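You operate a simulated robot arm through the tools that you are given. There is no shell and no other tool. Be economical: measure what you need, move in short steps, check, and stop when the job is done.

The job below is to be done with a simulated robot arm. You get a single attempt, and the scene is never put back.

TASK
Correct the dwell by the last result and press the next lens evenly.
Fine: LOW on the display wants a longer dwell, HIGH a shorter one; slide home for one stroke, out afterwards.

The check looks at the end state, three seconds after you hand in, the way a careful person would. Anything else that was tipped, shoved, dropped, spilled or broken makes it a failure.

THE ROBOT
A 6-joint arm with a fingered hand, hanging from a carriage that runs on a rail from [0.963, 0] to [-1.517, 0] (x, y) and turns from -363 to 324 degrees about z. Base frame: it is fixed where the carriage stands at the start and does not move with it; the origin is on the floor, on the carriage's upright axis, x ahead of it, y to its left, z up; the surface under the hand at the start is at about z = 0.806. Units: m, degrees, N and s.
With the tool pointing down near the work surface it reaches from about 0.1 to 0.7 m from the robot's upright axis, wherever it stands. Its first joint turns from -166.0 to 166.0 degrees. Places, roughly: dwell selector [0.7, -0.2, 0.9]; housing with the blue band (28x12x6 cm) [0.7, -0.5, 0.9]; housing with the white band (28x12x6 cm) [0.7, -0.9, 0.2]; housing with the yellow band [0.75, -1.25, 0.75]; lens [1, -1.25, 1.25]; press display [0.8, 0, 1.2]; press slide [0.6, -0.5, 0.8]; timer selector [0.8, 1.4, 1.1]. Payload 4 kg.
The TCP is the grasp point between the finger pads, 0.029 m short of the fingertips. In the tool frame z runs along the fingers and y along their closing line. Largest opening 0.1 m; the body of the gripper starts 0.034 m behind the TCP. The gripper is a hand of 5 fingers: y runs from the thumb to the fingers, the wrist lies at [-0.015, -0.114, -0.189] in the tool frame, and closing takes about 1.5 s.
Orientation is told as [roll, pitch, yaw] about the base's x, y, z axes, in that order, counted from this pose: with the fingers straight down and the wrist toward the robot, the tool's x, y and z point along [0, 1, 0], [1, 0, 0] and [0, 0, -1] of the base frame.

THE INTERFACE
- The arm moves only by the tool apply_moves. Its argument "plan" is a list of rows, each an object (a shift or turn left out is 0, a gripper value left out holds the last) with "dp": the shift along the tool's x, y, z in units of 250 mm (1.0 is 250 mm), a list of three; "dr": the turn, a rotation vector about the tool's x, y, z in units of 45 degrees (1.0 is 45 degrees), a list of three; "hand": the opening in per cent of the stroke, from 0 (shut) to 100 (fully open). In form: [{"dp": [x, y, z], "dr": [wx, wy, wz], "hand": hand}, ...]. A call has 1 to 10 rows; each row is the pose to reach, as a shift and turn from the pose commanded when the call began, along the tool's axes at that moment. A call with a number of a shift or a turn outside -1 to 1 is refused whole. Each row takes 0.2 s and may step no farther than 0.05 m and 8.6 degrees from the row before; otherwise, or with a gripper value out of range, the whole call is refused. Where a pose cannot be reached the arm comes as near as it can. A force on the tool above 40 N (or 10 N above the force at the start of the call, whichever is more), or a blocked arm, ends the call early, and 0.2 s more pass. The fingers move at their own pace (about 0.108 m/s each) and stop on an object; they squeeze with about 31 N. The grip force told is the motor's: it shows also when the fingers shut on nothing. Time passes only in rows, and 0.2 s behind the last, so rows that repeat a pose let the fingers close. It gives the time, the measured TCP pose, the force on the tool (base axes), the opening and the grip force at its end, in the units of the frame above (readings bear some noise), with the torque about the TCP (base axes, N m) and any sound that the robot's microphone picked up.
- Cameras (640 x 400 px; columns grow to the right, rows downward): "scene" is now at [0.2687, -0.004, 1.6755]; the picture's right is [-0.16, -0.99, 0.00], its down [-0.67, 0.11, -0.73] and it looks along [0.72, -0.12, -0.68] (base axes); focal length 271 px, centre (320, 200). "wrist" rides on the gripper at [0.065, -0.086, -0.121] in the tool frame; the picture's right is [-0.76, 0.31, -0.58], its down [-0.59, -0.70, 0.40] and it looks along [-0.28, 0.64, 0.71] (tool axes); focal length 247 px, centre (320, 200). There is no depth. A picture from a camera that has moved, and an enlarged one, comes with that camera's place and axes in the base frame and with its lens. The place of the scene camera against the robot may be out by one fixed shift of up to 0.025 m in any direction.
- camera(camera): a new picture of that camera. It takes no simulated time.
- raise_lower(by): slides the trunk up (or, below 0, down) by that many m; the arm and the scene camera ride with it, the base frame stays. It gives what a move gives, with no picture.
- steer(legs): drives the robot by 1 to 6 legs, each [ahead, left, turn to the left] in m, m and degrees, along the robot's own axes; the way and the turn of a leg run together, so that a leg with both is an arc; at most 1.5 m and 180 degrees a leg. The arm and the cameras ride along, it lands a little off, and it stops where it bumps. It keeps to its track: a leg is cut to what the track allows. It gives what a move gives.
- grasp_type(shape): the hand has 5 fingers and takes this shape, open, in about a second: jaw (thumb against the fingers, like two jaws); tri (thumb and two fingers); tip (a fingertip pinch); poke (one finger out to press); point (the index stretched); flat (the hand flat); cup (the hand cupped); fist (a fist). The gripper value then closes the fingers along that shape, each until it touches; the sizes above hold for jaw. It gives what a move gives, with no picture.
- turn_head(pan, tilt): turns the head with the scene camera to pan (to the left, within 155 degrees either way) and tilt (down, from -29 to 69), counted from straight ahead of the robot. It gives what a move gives.
- enlarge(camera, box): a new picture of the part [left, top, right, bottom] of that camera's present view, enlarged. It takes no simulated time.
- sign_off(): hands the job in; it is judged then, once.

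Work in short steps. Places have to be worked out from the pictures, the camera data and where the tool is seen: move nearer, look again, correct. Check each grasp and each placing, and mend what went wrong. You have 120 turns and 90 pictures in all, those below and enlarged ones among them. Open the gripper and draw the arm clear of the work before you hand the job in, unless the task says otherwise; then end with one line.

The tools are called after "Emit:" as a command line: name --argument value ..., lists and objects as JSON in quotes. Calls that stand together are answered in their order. apply_moves: Moves the arm, as the interface text tells. Its arguments: {"type":"object","properties":{"plan":{"type":"array","items":{"type":"object","properties":{"dp":{"type":"array","items":{"type":"number"}},"dr":{"type":"array","items":{"type":"number"}},"hand":{"type":"number"}}}}},"required":["plan"]} The other tools are called the same way: raise_lower (by) slides the trunk up or down; grasp_type (shape) gives the hand a shape; steer (legs) drives the base; turn_head (pan, tilt) turns the head that bears the scene camera; camera (camera) takes a picture; enlarge (camera, box) takes an enlarged picture of a part of a camera's view; sign_off () hands the job in.

At the start:

```text
time_s: 0.0
tool_pos: [0.6528, -0.1307, 1.4137]
orientation: [-0.1, -0.1, 0.0]
contact_force: [0.6, 0.3, -0.6]
wrist_torque: [0.01, -0.02, -0.02]
gripper_width: 0.0999
grip_force: 0.0
shape: jaw
trunk travel left (down, up): [-0.375, 0.225]
robot x, y, heading: [-0.0015, -0.0001, -0.0]
head pan, tilt: [-9.3, 43.0]
```

scene: 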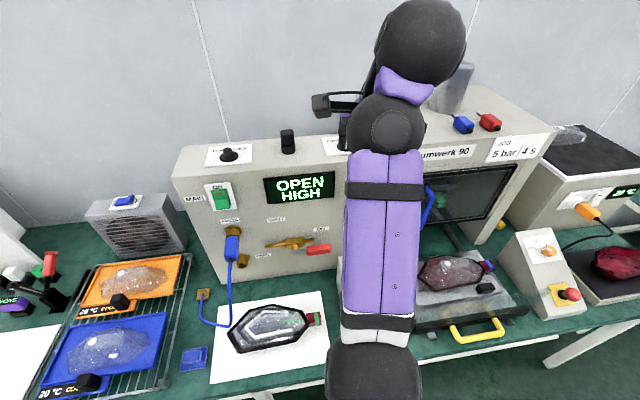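
wrist: 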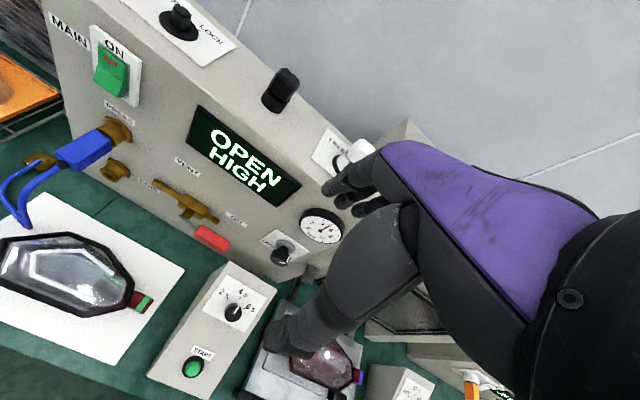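

The display reads OPEN / HIGH, so the dwell needs shortening. I enlarge the wrist and scene views to read the selector and the slide.

Emit:
enlarge --camera "wrist" --box '[140, 200, 400, 400]'

Emit:
enlarge --camera "scene" --box '[400, 120, 640, 370]'

Emit:
enlarge --camera "scene" --box '[170, 120, 350, 370]'

```text
2.00 times, centred on (270, 300) of wrist
camera zoom: at [0.5672, -0.0646, 1.5354], right [0.31, -0.76, 0.58], down [-0.7, -0.59, -0.4], along [0.64, -0.28, -0.71], focal length 494 px, centre (420, 0)
```

zoom: 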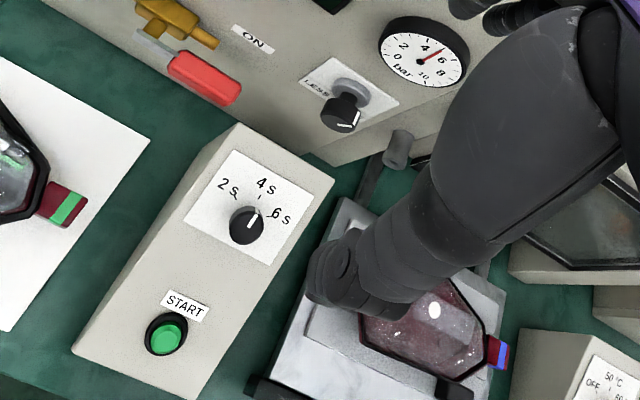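

```text
1.60 times, centred on (520, 245) of scene
camera zoom: at [0.2687, -0.004, 1.6755], right [-0.16, -0.99, 0.0], down [-0.67, 0.11, -0.73], along [0.72, -0.12, -0.68], focal length 433 px, centre (0, 128)
```

zoom: 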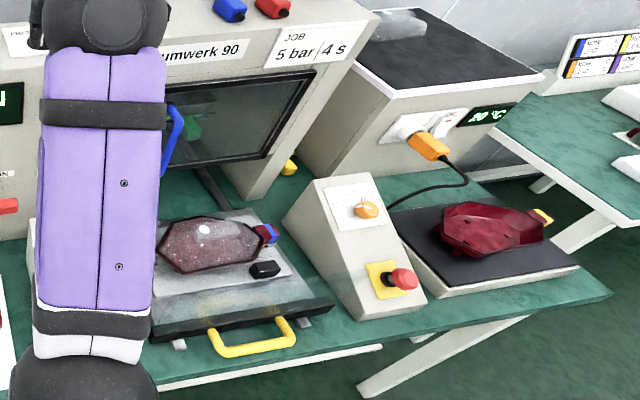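

```text
1.60 times, centred on (260, 245) of scene
camera zoom: at [0.2687, -0.004, 1.6755], right [-0.16, -0.99, 0.0], down [-0.67, 0.11, -0.73], along [0.72, -0.12, -0.68], focal length 433 px, centre (416, 128)
```

zoom: 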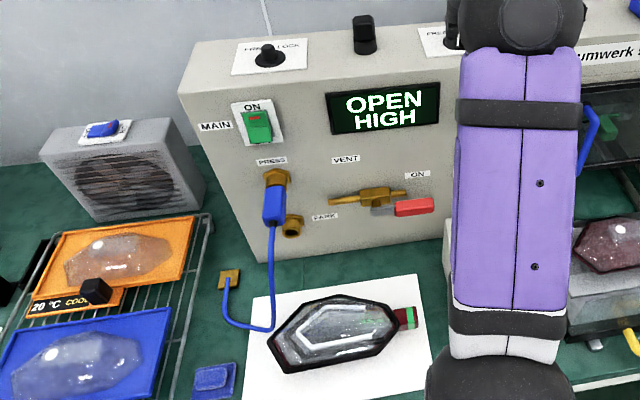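

The knob sits around 4–6 s, but the arm hides part of the station. I swing the arm left to clear the view.

Emit:
apply_moves --plan '[{"dp": [0.2, 0, 0]}, {"dp": [0.4, 0, 0]}, {"dp": [0.6, 0, 0]}, {"dp": [0.8, 0, 0]}, {"dp": [1.0, 0, 0]}]'

Emit:
turn_head --pan -35 --tilt 45

Emit:
camera --camera "scene"

Emit:
camera --camera "wrist"

```text
time_s: 1.2
tool_pos: [0.6561, 0.1203, 1.4132]
orientation: [0.1, 0.0, -0.1]
contact_force: [0.1, 0.0, -1.0]
wrist_torque: [0.02, 0.02, 0.02]
gripper_width: 0.1001
grip_force: 0.1
shape: jaw
out of reach, approached as far as the arm can: row 1, 2, 3, 4
trunk travel left (down, up): [-0.375, 0.225]
robot x, y, heading: [0.0015, -0.0031, -0.0]
head pan, tilt: [-9.3, 43.0]
```

```text
time_s: 2.1
tool_pos: [0.6565, 0.1192, 1.413]
orientation: [0.1, -0.2, -0.1]
contact_force: [0.0, 0.3, 0.0]
wrist_torque: [0.03, 0.05, 0.0]
gripper_width: 0.0998
grip_force: 0.0
shape: jaw
trunk travel left (down, up): [-0.375, 0.225]
robot x, y, heading: [0.0015, 0.0011, -0.0]
head pan, tilt: [-35.0, 45.0]
```

```text
84 pictures are left
camera scene: at [0.2536, -0.0372, 1.6727], right [-0.57, -0.82, 0.0], down [-0.58, 0.41, -0.71], along [0.58, -0.41, -0.71], focal length 271 px, centre (320, 200)
```

scene: 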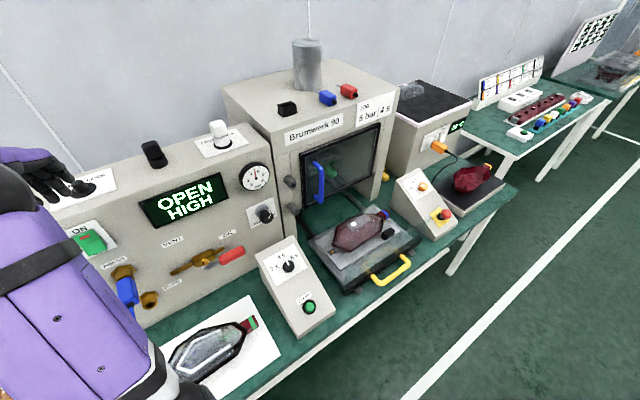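

```text
83 pictures are left
camera wrist: at [0.5718, 0.1861, 1.5346], right [0.31, -0.76, 0.58], down [-0.7, -0.59, -0.4], along [0.64, -0.28, -0.71], focal length 247 px, centre (320, 200)
```

wrist: 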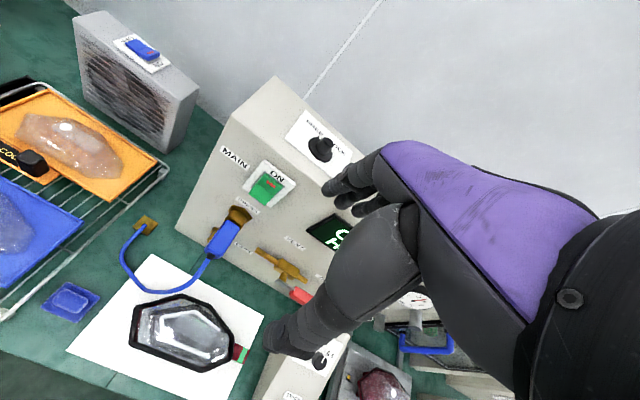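

The view is clear now; I enlarge the slide/dwell area and the panel.

Emit:
enlarge --camera "scene" --box '[230, 180, 430, 340]'

Emit:
enlarge --camera "scene" --box '[220, 60, 410, 220]'

Emit:
enlarge --camera "scene" --box '[60, 110, 290, 300]'

Emit:
enlarge --camera "scene" --box '[260, 220, 330, 270]'

```text
2.50 times, centred on (330, 260) of scene
camera zoom: at [0.2536, -0.0372, 1.6727], right [-0.57, -0.82, 0.0], down [-0.58, 0.41, -0.71], along [0.58, -0.41, -0.71], focal length 677 px, centre (295, 50)
```

zoom: 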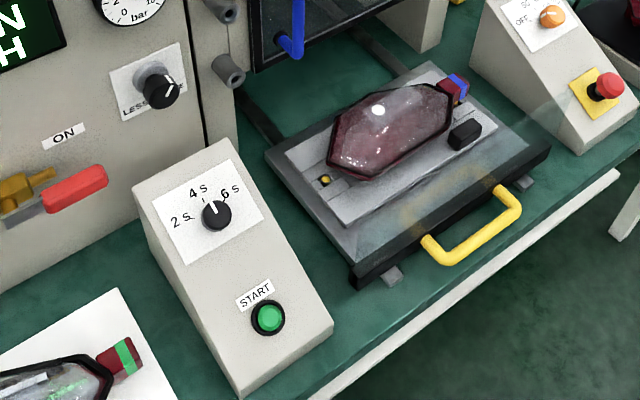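

```text
2.50 times, centred on (315, 140) of scene
camera zoom: at [0.2536, -0.0372, 1.6727], right [-0.57, -0.82, 0.0], down [-0.58, 0.41, -0.71], along [0.58, -0.41, -0.71], focal length 677 px, centre (332, 350)
```

zoom: 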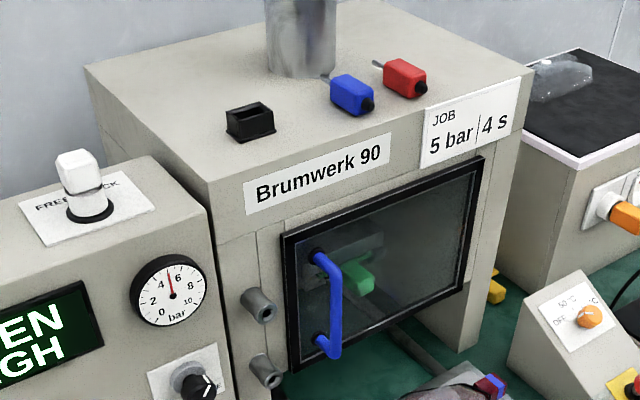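

```text
2.11 times, centred on (175, 205) of scene
camera zoom: at [0.2536, -0.0372, 1.6727], right [-0.57, -0.82, 0.0], down [-0.58, 0.41, -0.71], along [0.58, -0.41, -0.71], focal length 570 px, centre (625, 190)
```

zoom: 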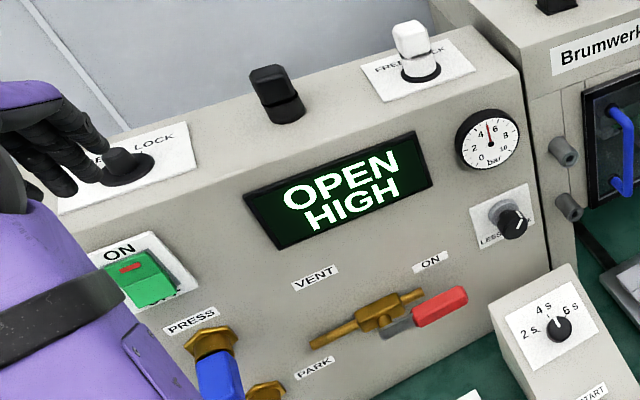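

```text
8.00 times, centred on (295, 245) of scene
camera zoom: at [0.2536, -0.0372, 1.6727], right [-0.57, -0.82, 0.0], down [-0.58, 0.41, -0.71], along [0.58, -0.41, -0.71], focal length 2166 px, centre (520, -160)
```

zoom: 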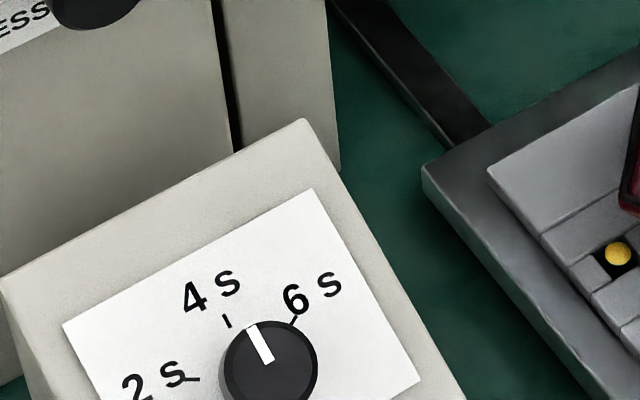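

The pointer seems parallel to the 4 s tick. I zoom on the slide nest, then the press mouth and regulator.

Emit:
enlarge --camera "scene" --box '[310, 195, 420, 265]'

Emit:
enlarge --camera "scene" --box '[280, 130, 400, 215]'

Emit:
enlarge --camera "scene" --box '[100, 200, 300, 325]'

```text
5.71 times, centred on (365, 230) of scene
camera zoom: at [0.2536, -0.0372, 1.6727], right [-0.57, -0.82, 0.0], down [-0.58, 0.41, -0.71], along [0.58, -0.41, -0.71], focal length 1547 px, centre (63, 29)
```

zoom: 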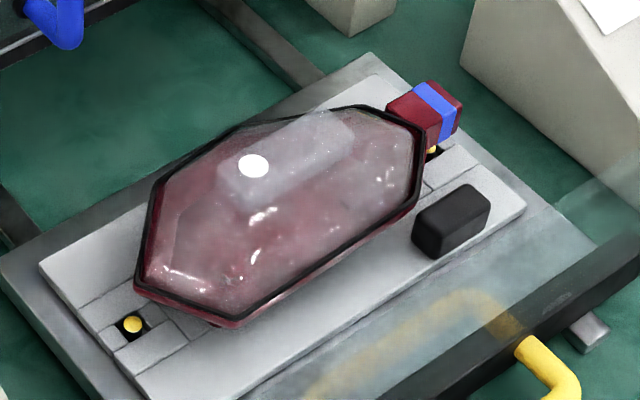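

```text
4.71 times, centred on (340, 172) of scene
camera zoom: at [0.2536, -0.0372, 1.6727], right [-0.57, -0.82, 0.0], down [-0.58, 0.41, -0.71], along [0.58, -0.41, -0.71], focal length 1274 px, centre (226, 329)
```

zoom: 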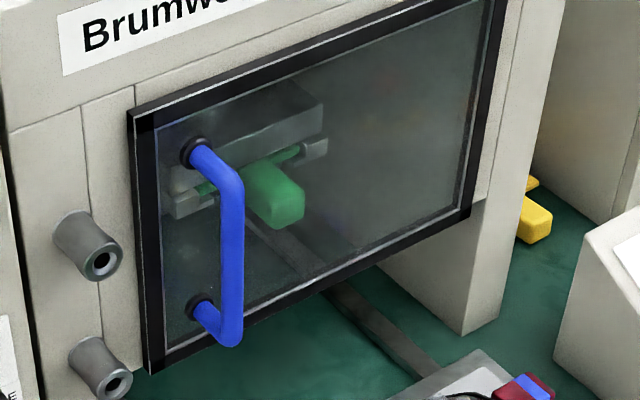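

```text
3.20 times, centred on (200, 262) of scene
camera zoom: at [0.2536, -0.0372, 1.6727], right [-0.57, -0.82, 0.0], down [-0.58, 0.41, -0.71], along [0.58, -0.41, -0.71], focal length 866 px, centre (704, 0)
```

zoom: 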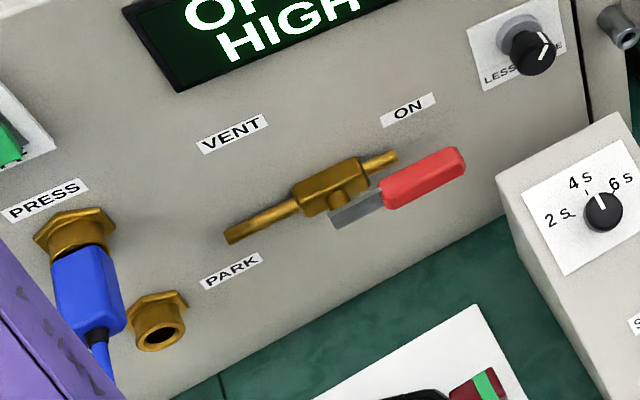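

I want a close look at the housing in the nest, so I bring the wrist camera over the slide in steps.

Emit:
apply_moves --plan '[{"dp": [-0.16, -0.08, 0]}, {"dp": [-0.32, -0.16, 0]}, {"dp": [-0.48, -0.24, 0]}, {"dp": [-0.64, -0.32, 0]}, {"dp": [-0.8, -0.4, 0]}, {"dp": [-0.97, -0.4, 0]}]'

Emit:
apply_moves --plan '[{"dp": [-0.18, 0, 0]}, {"dp": [-0.36, 0, 0.0]}, {"dp": [-0.54, 0, 0.0]}, {"dp": [-0.72, 0, 0.0]}, {"dp": [-0.9, 0, 0.0]}, {"dp": [-1, 0, 0.15]}, {"dp": [-1, 0, 0.33]}, {"dp": [-1, 0, 0.5]}]'

Emit:
camera --camera "wrist"

Emit:
camera --camera "scene"

```text
time_s: 3.5
tool_pos: [0.6405, -0.1302, 1.3741]
orientation: [-0.1, -0.2, 0.0]
contact_force: [0.9, 0.8, -0.2]
wrist_torque: [-0.04, -0.01, -0.01]
gripper_width: 0.0998
grip_force: 0.1
shape: jaw
out of reach, approached as far as the arm can: row 1, 2, 3, 4, 5, 6
trunk travel left (down, up): [-0.375, 0.225]
robot x, y, heading: [-0.0022, -0.0018, 0.2]
head pan, tilt: [-35.0, 45.0]
```

```text
time_s: 4.3
tool_pos: [0.6405, -0.2556, 1.3727]
orientation: [1.1, -0.1, -1.5]
contact_force: [22.5, 2.4, -1.7]
wrist_torque: [-0.42, 2.86, -1.76]
gripper_width: 0.0996
grip_force: 0.1
shape: jaw
out of reach, approached as far as the arm can: row 4
trunk travel left (down, up): [-0.375, 0.225]
robot x, y, heading: [0.0013, -0.0017, 0.1]
head pan, tilt: [-35.0, 45.0]
stopped in row 4: the force on the tool passed its limit at 180 N (the readings are from after the stop); the commanded pose is now the measured one
```

```text
75 pictures are left
camera wrist: at [0.5584, -0.1904, 1.4953], right [0.28, -0.78, 0.56], down [-0.72, -0.56, -0.41], along [0.64, -0.29, -0.72], focal length 247 px, centre (320, 200)
```

wrist: 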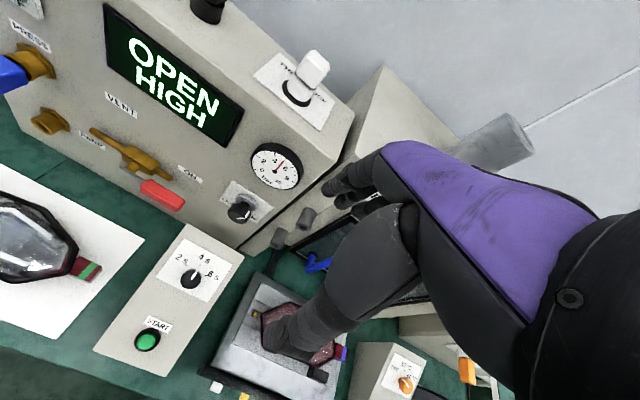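

```text
74 pictures are left
camera scene: at [0.2535, -0.0368, 1.6726], right [-0.57, -0.82, 0.0], down [-0.58, 0.41, -0.71], along [0.58, -0.41, -0.71], focal length 271 px, centre (320, 200)
```

scene: 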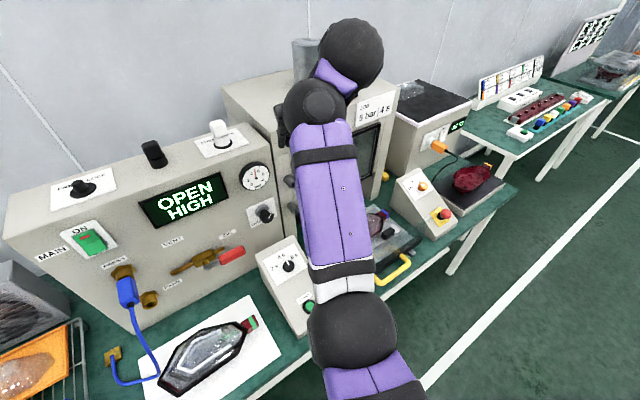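

The hand bumped the press frame at this height while travelling sideways; nothing appears displaced. I back off toward the robot and +y, then re-plan.

Emit:
apply_moves --plan '[{"dp": [0.1, -0.1, 0]}, {"dp": [0.2, -0.28, 0]}, {"dp": [0.3, -0.46, 0]}, {"dp": [0.3, -0.64, 0]}, {"dp": [0.3, -0.8, 0]}]'

Emit:
camera --camera "scene"

```text
refused: row 2 steps farther than a row can; nothing moved
```

```text
73 pictures are left
camera scene: at [0.2535, -0.0368, 1.6726], right [-0.57, -0.82, 0.0], down [-0.58, 0.41, -0.71], along [0.58, -0.41, -0.71], focal length 271 px, centre (320, 200)
```

scene: 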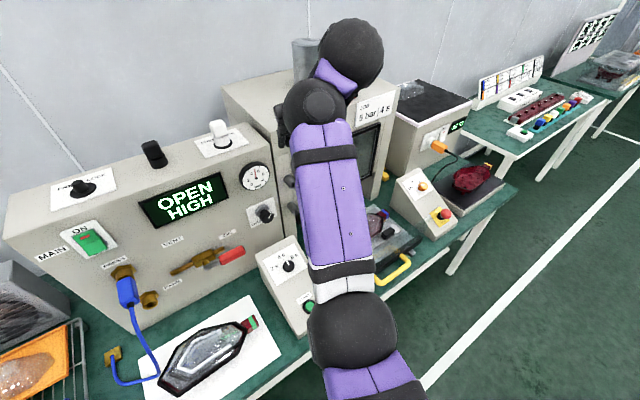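

Row steps were slightly too big; I redo it within 0.05 m.

Emit:
apply_moves --plan '[{"dp": [0.08, -0.1, 0]}, {"dp": [0.16, -0.25, 0]}, {"dp": [0.24, -0.42, 0]}, {"dp": [0.24, -0.6, 0]}, {"dp": [0.24, -0.78, 0]}, {"dp": [0.24, -0.95, 0]}]'

Emit:
camera --camera "scene"

Emit:
camera --camera "wrist"

```text
time_s: 5.7
tool_pos: [0.5964, -0.2173, 1.3042]
orientation: [0.9, -0.2, -1.5]
contact_force: [-0.7, 0.1, 0.3]
wrist_torque: [0.02, 0.02, 0.03]
gripper_width: 0.0998
grip_force: 0.1
shape: jaw
out of reach, approached as far as the arm can: row 1, 2, 3, 4, 5, 6
trunk travel left (down, up): [-0.375, 0.225]
robot x, y, heading: [-0.0004, -0.0008, 0.1]
head pan, tilt: [-35.0, 45.0]
```

```text
72 pictures are left
camera scene: at [0.2536, -0.0372, 1.6727], right [-0.57, -0.82, 0.0], down [-0.58, 0.41, -0.71], along [0.58, -0.41, -0.71], focal length 271 px, centre (320, 200)
```

scene: 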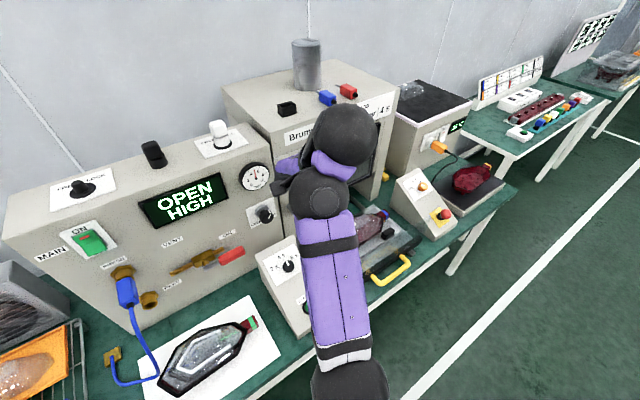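

```text
71 pictures are left
camera wrist: at [0.5128, -0.1514, 1.4266], right [0.28, -0.77, 0.56], down [-0.72, -0.56, -0.41], along [0.64, -0.29, -0.72], focal length 247 px, centre (320, 200)
```

wrist: 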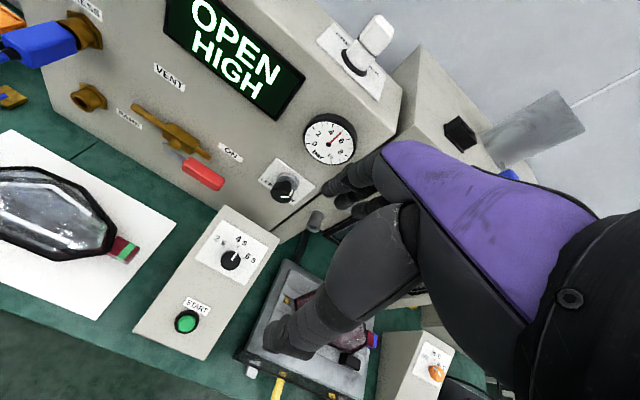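

Lower heights are better within reach. I descend and retreat to about (0.45, -0.35, 1.1) for a close look at the slide.

Emit:
apply_moves --plan '[{"dp": [0, -0.1, 0.15]}, {"dp": [0, -0.2, 0.3]}, {"dp": [0, -0.3, 0.45]}, {"dp": [0, -0.4, 0.6]}, {"dp": [-0.1, -0.5, 0.7]}, {"dp": [-0.25, -0.55, 0.8]}, {"dp": [-0.4, -0.55, 0.8]}, {"dp": [-0.55, -0.55, 0.8]}]'

Emit:
camera --camera "wrist"

Emit:
camera --camera "scene"

```text
time_s: 6.8
tool_pos: [0.4925, -0.2063, 1.151]
orientation: [1.9, -0.1, -2.6]
contact_force: [21.4, 8.3, 7.6]
wrist_torque: [-0.56, 3.6, -2.23]
gripper_width: 0.0999
grip_force: 0.1
shape: jaw
trunk travel left (down, up): [-0.375, 0.225]
robot x, y, heading: [0.0034, 0.002, -0.2]
head pan, tilt: [-35.0, 45.0]
stopped in row 5: the force on the tool passed its limit at 152 N (the readings are from after the stop); the commanded pose is now the measured one
```

```text
70 pictures are left
camera wrist: at [0.4111, -0.1425, 1.2749], right [0.27, -0.79, 0.55], down [-0.73, -0.54, -0.42], along [0.63, -0.29, -0.72], focal length 247 px, centre (320, 200)
```

wrist: 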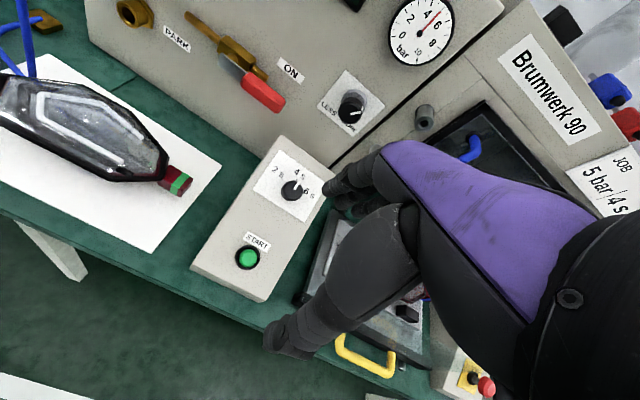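

```text
69 pictures are left
camera scene: at [0.2539, -0.0372, 1.6729], right [-0.57, -0.82, 0.0], down [-0.58, 0.41, -0.71], along [0.58, -0.41, -0.71], focal length 271 px, centre (320, 200)
```

scene: 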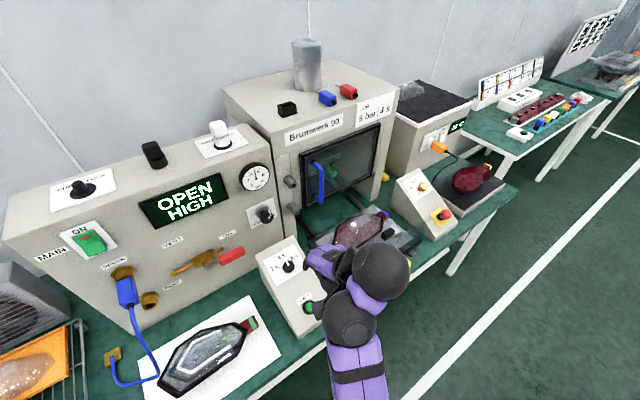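

The same stop appeared in free space when moving -y with fixed yaw, so it looks like the hand jamming against its own forearm. I'll relieve it with +y and then turn the carriage to face the slide instead.

Emit:
apply_moves --plan '[{"dp": [0.1, 0, -0.05]}, {"dp": [0.25, 0, -0.1]}, {"dp": [0.4, 0, -0.1]}, {"dp": [0.55, 0, -0.1]}, {"dp": [0.7, 0, -0.1]}]'

Emit:
steer --legs '[[0, 0, -35]]'

Emit:
camera --camera "wrist"

Emit:
camera --camera "scene"

```text
time_s: 8.0
tool_pos: [0.4967, -0.0322, 1.1811]
orientation: [1.7, -0.1, -2.4]
contact_force: [-0.2, -0.5, -0.2]
wrist_torque: [0.03, 0.02, 0.02]
gripper_width: 0.0999
grip_force: 0.0
shape: jaw
trunk travel left (down, up): [-0.375, 0.225]
robot x, y, heading: [0.0017, 0.0018, -0.2]
head pan, tilt: [-35.0, 45.0]
```

```text
time_s: 10.1
tool_pos: [0.389, -0.3107, 1.1825]
orientation: [1.8, -0.1, -37.4]
contact_force: [-0.3, 0.4, -0.7]
wrist_torque: [-0.02, 0.02, -0.05]
gripper_width: 0.0996
grip_force: 0.1
shape: jaw
trunk travel left (down, up): [-0.375, 0.225]
robot x, y, heading: [-0.0042, 0.0025, -34.9]
head pan, tilt: [-35.0, 45.0]
```

```text
68 pictures are left
camera wrist: at [0.3607, -0.21, 1.305], right [-0.23, -0.8, 0.55], down [-0.91, -0.03, -0.42], along [0.35, -0.6, -0.72], focal length 247 px, centre (320, 200)
```

wrist: 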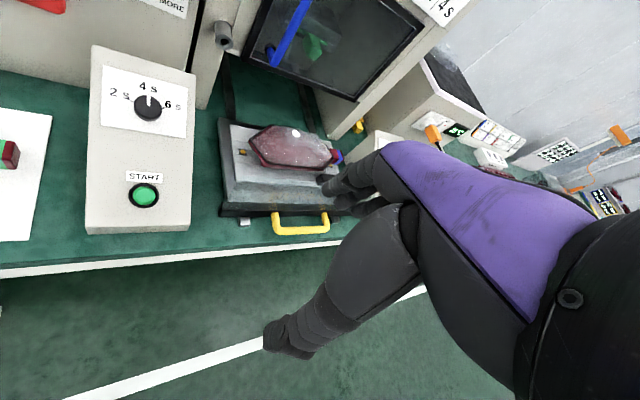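

```text
67 pictures are left
camera scene: at [0.1787, -0.1816, 1.6727], right [-0.94, -0.34, 0.0], down [-0.24, 0.66, -0.71], along [0.24, -0.66, -0.71], focal length 271 px, centre (320, 200)
```

scene: 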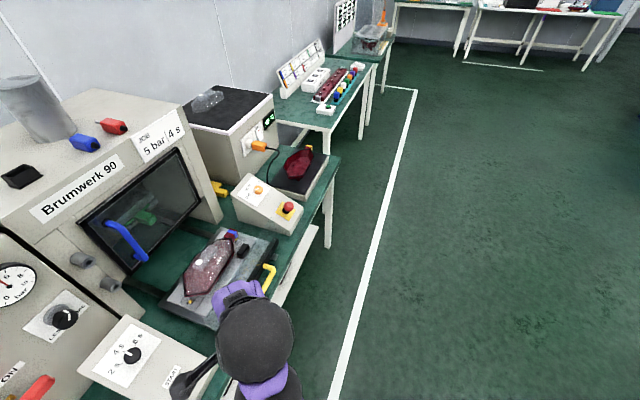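

The carriage turn works well. I zoom in on the nest, knob and press mouth from this angle.

Emit:
enlarge --camera "wrist" --box '[205, 90, 365, 250]'

Emit:
enlarge --camera "scene" --box '[150, 210, 300, 330]'

Emit:
enlarge --camera "scene" --box '[0, 70, 240, 300]'

```text
2.50 times, centred on (285, 170) of wrist
camera zoom: at [0.3607, -0.21, 1.305], right [-0.23, -0.8, 0.55], down [-0.91, -0.03, -0.42], along [0.35, -0.6, -0.72], focal length 617 px, centre (408, 275)
```

zoom: 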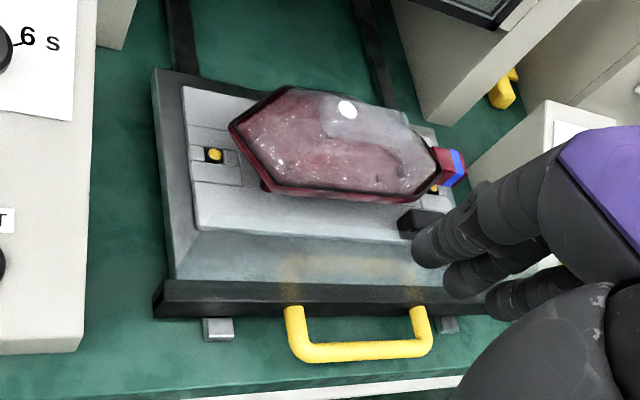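

```text
3.33 times, centred on (225, 270) of scene
camera zoom: at [0.1787, -0.1816, 1.6727], right [-0.94, -0.34, 0.0], down [-0.24, 0.66, -0.71], along [0.24, -0.66, -0.71], focal length 902 px, centre (637, -33)
```

zoom: 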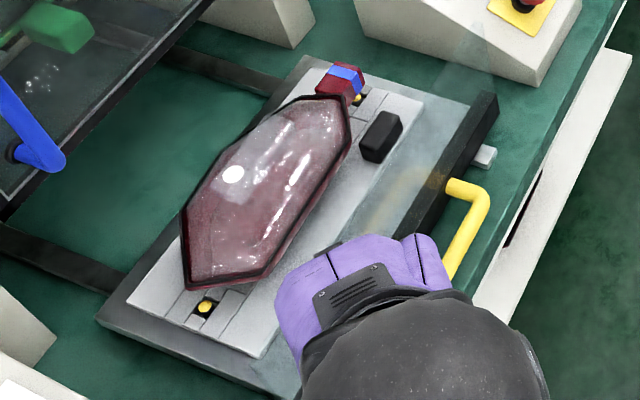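

```text
1.74 times, centred on (120, 185) of scene
camera zoom: at [0.1787, -0.1816, 1.6727], right [-0.94, -0.34, 0.0], down [-0.24, 0.66, -0.71], along [0.24, -0.66, -0.71], focal length 471 px, centre (668, 226)
```

zoom: 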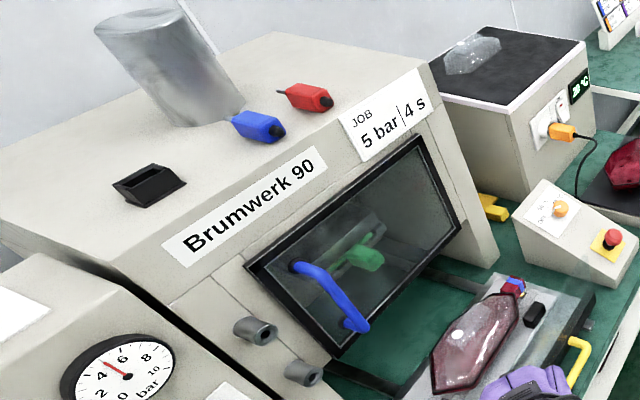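

The knob is on 4 s, and the housing sits centred between the two nest pins (y≈-0.40 and -0.65, x≈0.69). The handle is near (0.5,-0.51,0.86). I'll turn further and bring the carriage 0.2 m forward to gain reach.

Emit:
steer --legs '[[0, 0, -25], [0.1, 0.173, 0]]'

Emit:
turn_head --pan 25 --tilt 45

Emit:
camera --camera "wrist"

Emit:
camera --camera "scene"

```text
time_s: 13.0
tool_pos: [0.4177, -0.449, 1.1804]
orientation: [1.8, 0.0, -62.8]
contact_force: [-0.8, 0.8, -0.6]
wrist_torque: [-0.02, 0.0, -0.02]
gripper_width: 0.0998
grip_force: 0.0
shape: jaw
trunk travel left (down, up): [-0.375, 0.225]
robot x, y, heading: [0.1982, 0.0003, -60.5]
head pan, tilt: [-35.0, 45.0]
```

```text
time_s: 14.3
tool_pos: [0.4181, -0.4488, 1.1803]
orientation: [1.9, 0.0, -62.9]
contact_force: [0.8, -0.3, 0.1]
wrist_torque: [0.0, -0.02, -0.02]
gripper_width: 0.0997
grip_force: 0.1
shape: jaw
trunk travel left (down, up): [-0.375, 0.225]
robot x, y, heading: [0.2015, -0.0012, -60.5]
head pan, tilt: [25.0, 45.0]
```

```text
63 pictures are left
camera wrist: at [0.4351, -0.3444, 1.305], right [-0.55, -0.63, 0.55], down [-0.83, 0.36, -0.42], along [0.06, -0.69, -0.72], focal length 247 px, centre (320, 200)
```

wrist: 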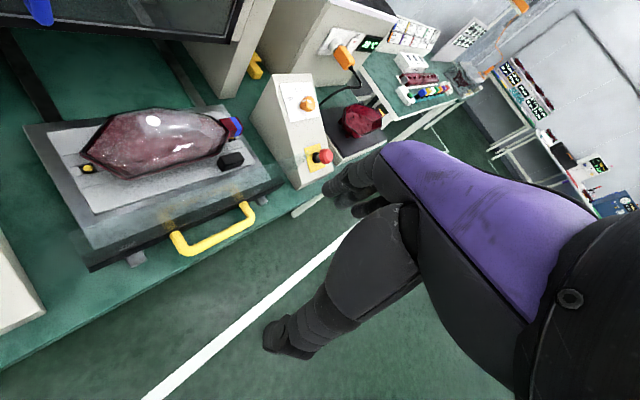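

```text
62 pictures are left
camera scene: at [0.3518, -0.212, 1.6727], right [-0.58, -0.81, 0.0], down [-0.58, 0.41, -0.71], along [0.58, -0.41, -0.71], focal length 271 px, centre (320, 200)
```

scene: 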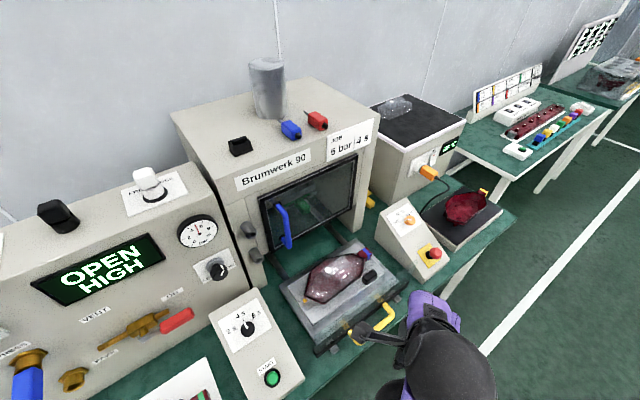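

Good view of the slide. I zoom in on the housing from both cameras.

Emit:
enlarge --camera "wrist" --box '[10, 90, 290, 275]'

Emit:
enlarge --camera "scene" --box '[240, 160, 400, 350]'

```text
2.16 times, centred on (150, 182) of wrist
camera zoom: at [0.4351, -0.3444, 1.305], right [-0.55, -0.63, 0.55], down [-0.83, 0.36, -0.42], along [0.06, -0.69, -0.72], focal length 534 px, centre (688, 238)
```

zoom: 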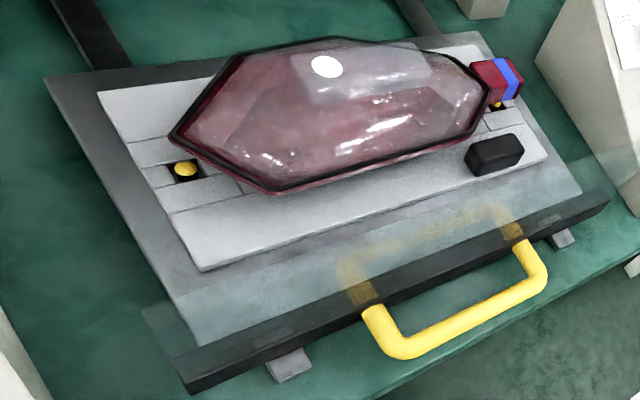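

```text
2.11 times, centred on (320, 255) of scene
camera zoom: at [0.3518, -0.212, 1.6727], right [-0.58, -0.81, 0.0], down [-0.58, 0.41, -0.71], along [0.58, -0.41, -0.71], focal length 570 px, centre (320, 84)
```

zoom: 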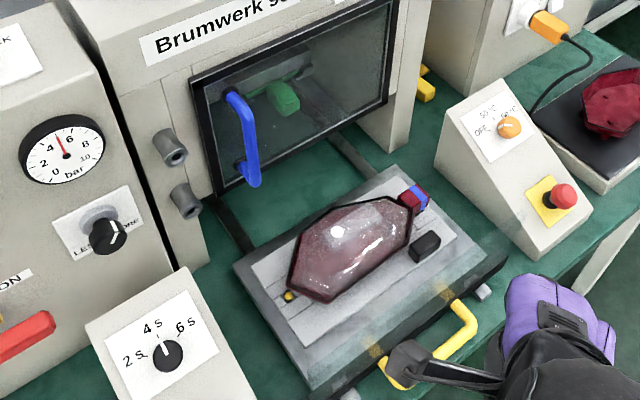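

The housing is aligned with the nest pins. From triangulating two wrist views: knob top ≈(0.699,-0.226,0.929), START ≈(0.578,-0.222,0.852), so the face slopes about 30°; handle bar ≈(0.503,-0.509,0.863). Knob first: I turn the carriage so the arm points at it, then pre-twist the hand so it has room to turn counter-clockwise.

Emit:
steer --legs '[[0, 0, 35]]'

Emit:
apply_moves --plan '[{"dr": [0, 0, 0.18]}, {"dr": [0, 0, 0.36]}, {"dr": [0, 0, 0.54]}, {"dr": [0, 0, 0.72]}, {"dr": [0, 0, 0.9]}]'

Emit:
camera --camera "wrist"

```text
time_s: 16.4
tool_pos: [0.6385, -0.2351, 1.1813]
orientation: [1.7, 0.1, -27.2]
contact_force: [-0.4, 0.4, -0.3]
wrist_torque: [-0.01, 0.0, 0.04]
gripper_width: 0.0995
grip_force: 0.1
shape: jaw
trunk travel left (down, up): [-0.375, 0.225]
robot x, y, heading: [0.2, -0.0, -24.4]
head pan, tilt: [25.0, 45.0]
```

```text
time_s: 17.6
tool_pos: [0.6537, -0.2766, 1.1271]
orientation: [2.2, 1.0, -67.0]
contact_force: [0.1, 0.9, -0.8]
wrist_torque: [0.01, 0.03, -0.01]
gripper_width: 0.0998
grip_force: 0.0
shape: jaw
out of reach, approached as far as the arm can: row 3, 4, 5
trunk travel left (down, up): [-0.375, 0.225]
robot x, y, heading: [0.2, 0.0005, -24.6]
head pan, tilt: [25.0, 45.0]
```

```text
59 pictures are left
camera wrist: at [0.6783, -0.1754, 1.2536], right [-0.59, -0.59, 0.54], down [-0.8, 0.43, -0.41], along [0.01, -0.68, -0.73], focal length 247 px, centre (320, 200)
```

wrist: 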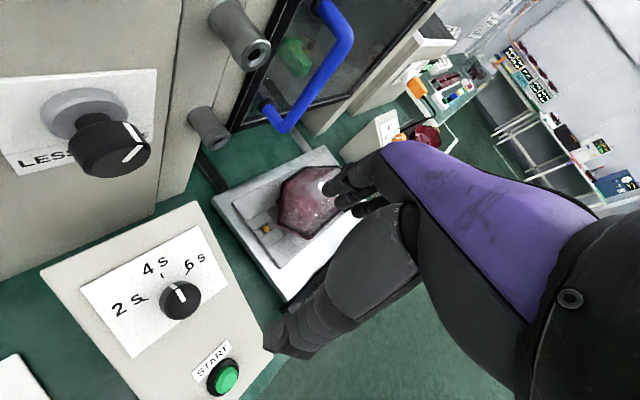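

Twist reached yaw -67°. Now I tilt the fingers 30° about base -y so they line up with the sloped face normal, and look.

Emit:
apply_moves --plan '[{"dr": [-0.065, 0.153, 0]}, {"dr": [-0.13, 0.307, 0]}, {"dr": [-0.195, 0.46, 0]}, {"dr": [-0.26, 0.614, 0]}]'

Emit:
camera --camera "wrist"

Emit:
camera --camera "scene"

```text
time_s: 18.6
tool_pos: [0.6491, -0.2741, 1.138]
orientation: [29.2, -9.8, -70.5]
contact_force: [-0.8, -0.3, 0.0]
wrist_torque: [0.01, 0.02, 0.02]
gripper_width: 0.0998
grip_force: 0.1
shape: jaw
out of reach, approached as far as the arm can: row 4
trunk travel left (down, up): [-0.375, 0.225]
robot x, y, heading: [0.2007, 0.0028, -24.6]
head pan, tilt: [25.0, 45.0]
```

```text
58 pictures are left
camera wrist: at [0.6128, -0.173, 1.2589], right [-0.8, -0.58, 0.18], down [-0.49, 0.45, -0.75], along [0.35, -0.68, -0.64], focal length 247 px, centre (320, 200)
```

wrist: 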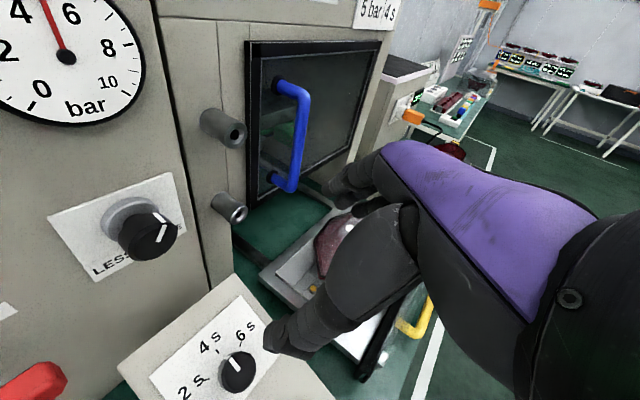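

```text
57 pictures are left
camera scene: at [0.4501, -0.0738, 1.6726], right [0.0, -1.0, 0.0], down [-0.71, 0.0, -0.71], along [0.71, 0.0, -0.71], focal length 271 px, centre (320, 200)
```

scene: 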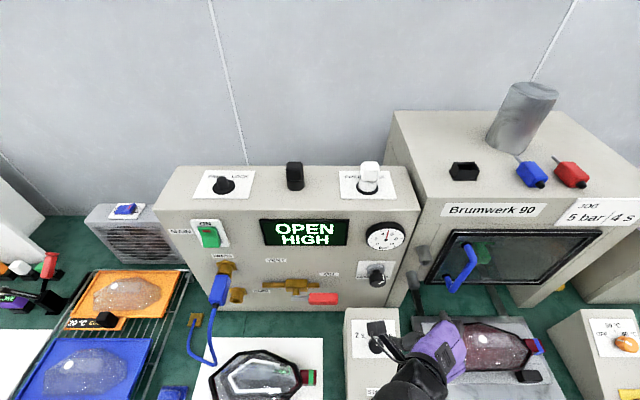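

Tool axis now ≈(0.51,0.02,-0.86), normal to the face; refined knob top ≈(0.688,-0.221,0.933). I move to 9 cm above it along the axis and look.

Emit:
apply_moves --plan '[{"dp": [-0.065, -0.096, 0.126]}, {"dp": [-0.13, -0.192, 0.253]}, {"dp": [-0.194, -0.288, 0.379]}, {"dp": [-0.194, -0.288, 0.379]}]'

Emit:
camera --camera "wrist"

Emit:
enlarge --camera "scene" --box '[320, 270, 480, 400]'

```text
time_s: 19.6
tool_pos: [0.6142, -0.2269, 1.1181]
orientation: [29.3, -9.8, -70.5]
contact_force: [0.6, 0.5, -0.1]
wrist_torque: [0.0, -0.02, 0.01]
gripper_width: 0.0998
grip_force: 0.2
shape: jaw
out of reach, approached as far as the arm can: row 1, 2, 3, 4
trunk travel left (down, up): [-0.375, 0.225]
robot x, y, heading: [0.1993, -0.0026, -24.7]
head pan, tilt: [25.0, 45.0]
```

```text
56 pictures are left
camera wrist: at [0.5783, -0.1265, 1.2393], right [-0.8, -0.58, 0.18], down [-0.49, 0.45, -0.75], along [0.35, -0.68, -0.64], focal length 247 px, centre (320, 200)
```

wrist: 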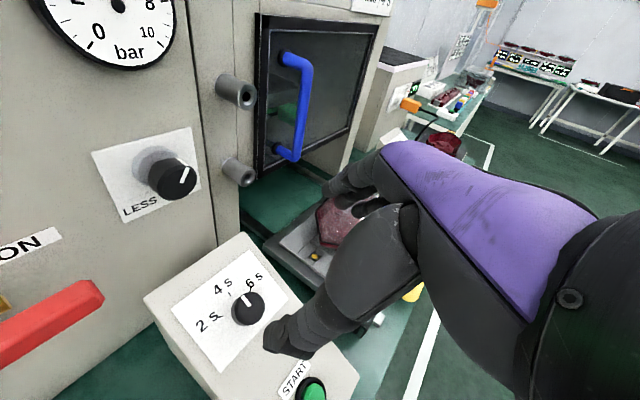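

```text
3.08 times, centred on (400, 335) of scene
camera zoom: at [0.4502, -0.074, 1.6727], right [0.0, -1.0, 0.0], down [-0.71, 0.0, -0.71], along [0.71, 0.0, -0.71], focal length 833 px, centre (74, -215)
```

zoom: 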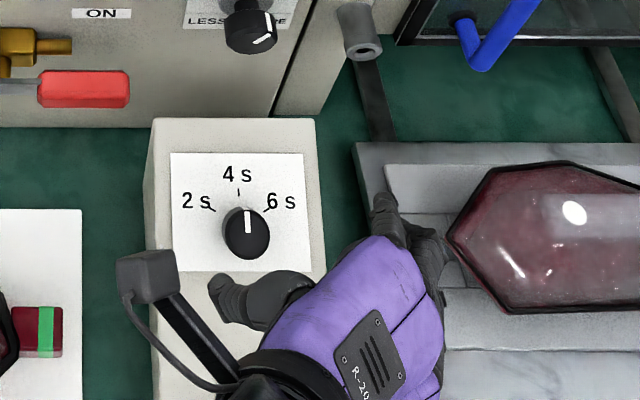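

The tilted pose isn't reachable lower with the trunk at this height, so I lower the trunk 0.10 m, which brings the TCP straight down to z≈1.02, clear of the box.

Emit:
raise_lower --by -0.1

Emit:
camera --camera "wrist"

Emit:
enlarge --camera "scene" --box '[320, 270, 480, 400]'

```text
time_s: 20.9
tool_pos: [0.614, -0.2277, 1.0189]
orientation: [29.2, -9.8, -70.7]
contact_force: [0.6, 0.3, -0.3]
wrist_torque: [-0.01, -0.02, 0.0]
gripper_width: 0.0997
grip_force: 0.1
shape: jaw
trunk travel left (down, up): [-0.275, 0.325]
robot x, y, heading: [0.2002, -0.0009, -24.6]
head pan, tilt: [25.0, 45.0]
```

```text
54 pictures are left
camera wrist: at [0.5784, -0.1266, 1.1393], right [-0.8, -0.58, 0.18], down [-0.49, 0.45, -0.75], along [0.35, -0.68, -0.64], focal length 247 px, centre (320, 200)
```

wrist: 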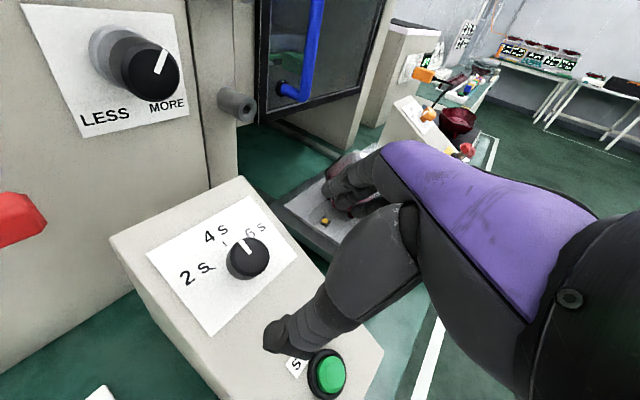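

```text
3.08 times, centred on (400, 335) of scene
camera zoom: at [0.4502, -0.074, 1.5727], right [0.0, -1.0, 0.0], down [-0.71, 0.0, -0.71], along [0.71, 0.0, -0.71], focal length 833 px, centre (74, -215)
```

zoom: 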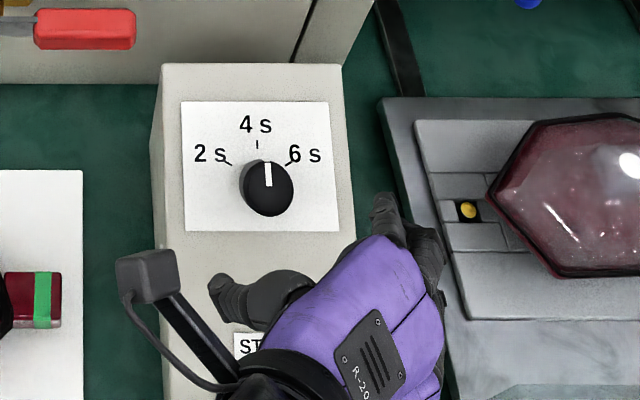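

Knob top confirmed at ≈(0.690,-0.222,0.933). I align laterally and descend 6 cm of the 10 cm along the axis, then check.

Emit:
apply_moves --plan '[{"dp": [0.084, 0.017, 0.08]}, {"dp": [0.084, 0.017, 0.16]}, {"dp": [0.084, 0.017, 0.24]}, {"dp": [0.084, 0.017, 0.24]}]'

Emit:
camera --camera "wrist"

Emit:
enlarge --camera "scene" --box '[320, 270, 480, 400]'

```text
time_s: 21.9
tool_pos: [0.6385, -0.2216, 1.0236]
orientation: [29.1, -9.6, -70.7]
contact_force: [0.2, -0.6, -0.1]
wrist_torque: [-0.01, -0.02, 0.01]
gripper_width: 0.0997
grip_force: 0.1
shape: jaw
out of reach, approached as far as the arm can: row 1, 2, 3, 4
trunk travel left (down, up): [-0.275, 0.325]
robot x, y, heading: [0.1995, 0.0009, -24.4]
head pan, tilt: [25.0, 45.0]
```

```text
52 pictures are left
camera wrist: at [0.6028, -0.121, 1.1459], right [-0.8, -0.58, 0.18], down [-0.5, 0.45, -0.74], along [0.35, -0.68, -0.64], focal length 247 px, centre (320, 200)
```

wrist: 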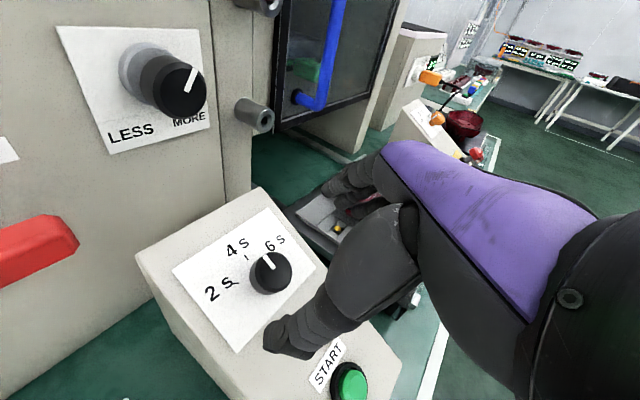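

```text
3.08 times, centred on (400, 335) of scene
camera zoom: at [0.4502, -0.0739, 1.5727], right [0.0, -1.0, 0.0], down [-0.71, 0.0, -0.71], along [0.71, 0.0, -0.71], focal length 833 px, centre (74, -215)
```

zoom: 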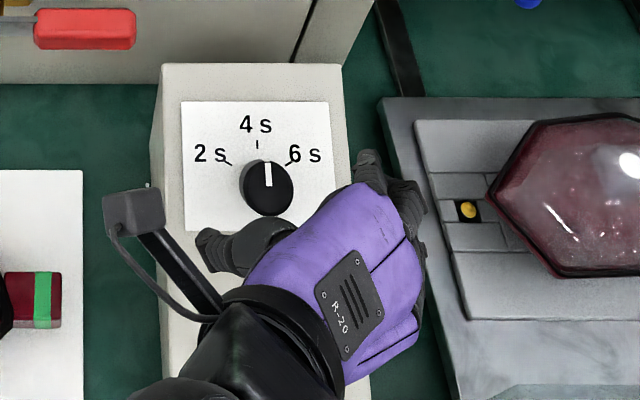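

A joint limit fixes the arm's relative height in this pose, so I use the carriage for x (+0.045) and the trunk for z. The fingers straddle the knob along y, so this approach is clear.

Emit:
steer --legs '[[0.041, 0.0187, 0]]'

Emit:
raise_lower --by -0.045

Emit:
camera --camera "wrist"

Emit:
enlarge --camera "scene" --box '[320, 270, 480, 400]'

```text
time_s: 22.8
tool_pos: [0.6818, -0.2217, 1.0239]
orientation: [29.2, -9.7, -70.7]
contact_force: [-0.1, 0.0, -0.7]
wrist_torque: [0.0, -0.02, -0.03]
gripper_width: 0.0998
grip_force: 0.0
shape: jaw
trunk travel left (down, up): [-0.275, 0.325]
robot x, y, heading: [0.2474, 0.0012, -24.8]
head pan, tilt: [25.0, 45.0]
```

```text
time_s: 23.7
tool_pos: [0.6838, -0.2213, 0.9781]
orientation: [29.1, -9.7, -70.7]
contact_force: [-0.1, -0.8, 0.2]
wrist_torque: [-0.01, 0.03, -0.01]
gripper_width: 0.0999
grip_force: 0.2
shape: jaw
trunk travel left (down, up): [-0.23, 0.37]
robot x, y, heading: [0.2456, 0.0031, -25.1]
head pan, tilt: [25.0, 45.0]
```

```text
50 pictures are left
camera wrist: at [0.6474, -0.1215, 1.1009], right [-0.8, -0.58, 0.18], down [-0.5, 0.45, -0.74], along [0.35, -0.68, -0.64], focal length 247 px, centre (320, 200)
```

wrist: 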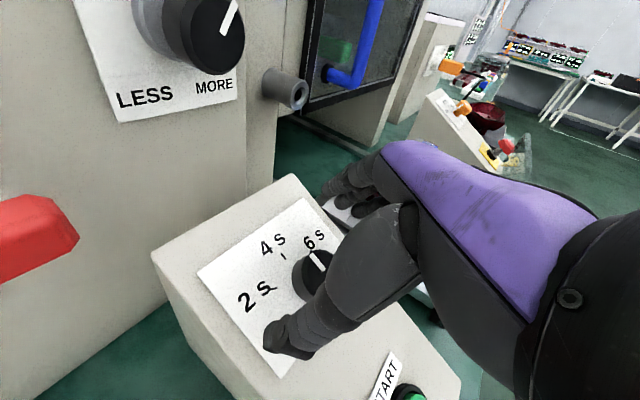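

```text
3.08 times, centred on (400, 335) of scene
camera zoom: at [0.4949, -0.0742, 1.5277], right [0.0, -1.0, 0.0], down [-0.71, 0.0, -0.71], along [0.71, 0.0, -0.71], focal length 833 px, centre (74, -215)
```

zoom: 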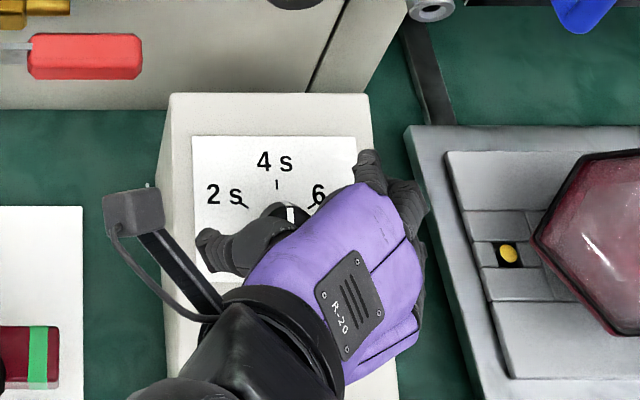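

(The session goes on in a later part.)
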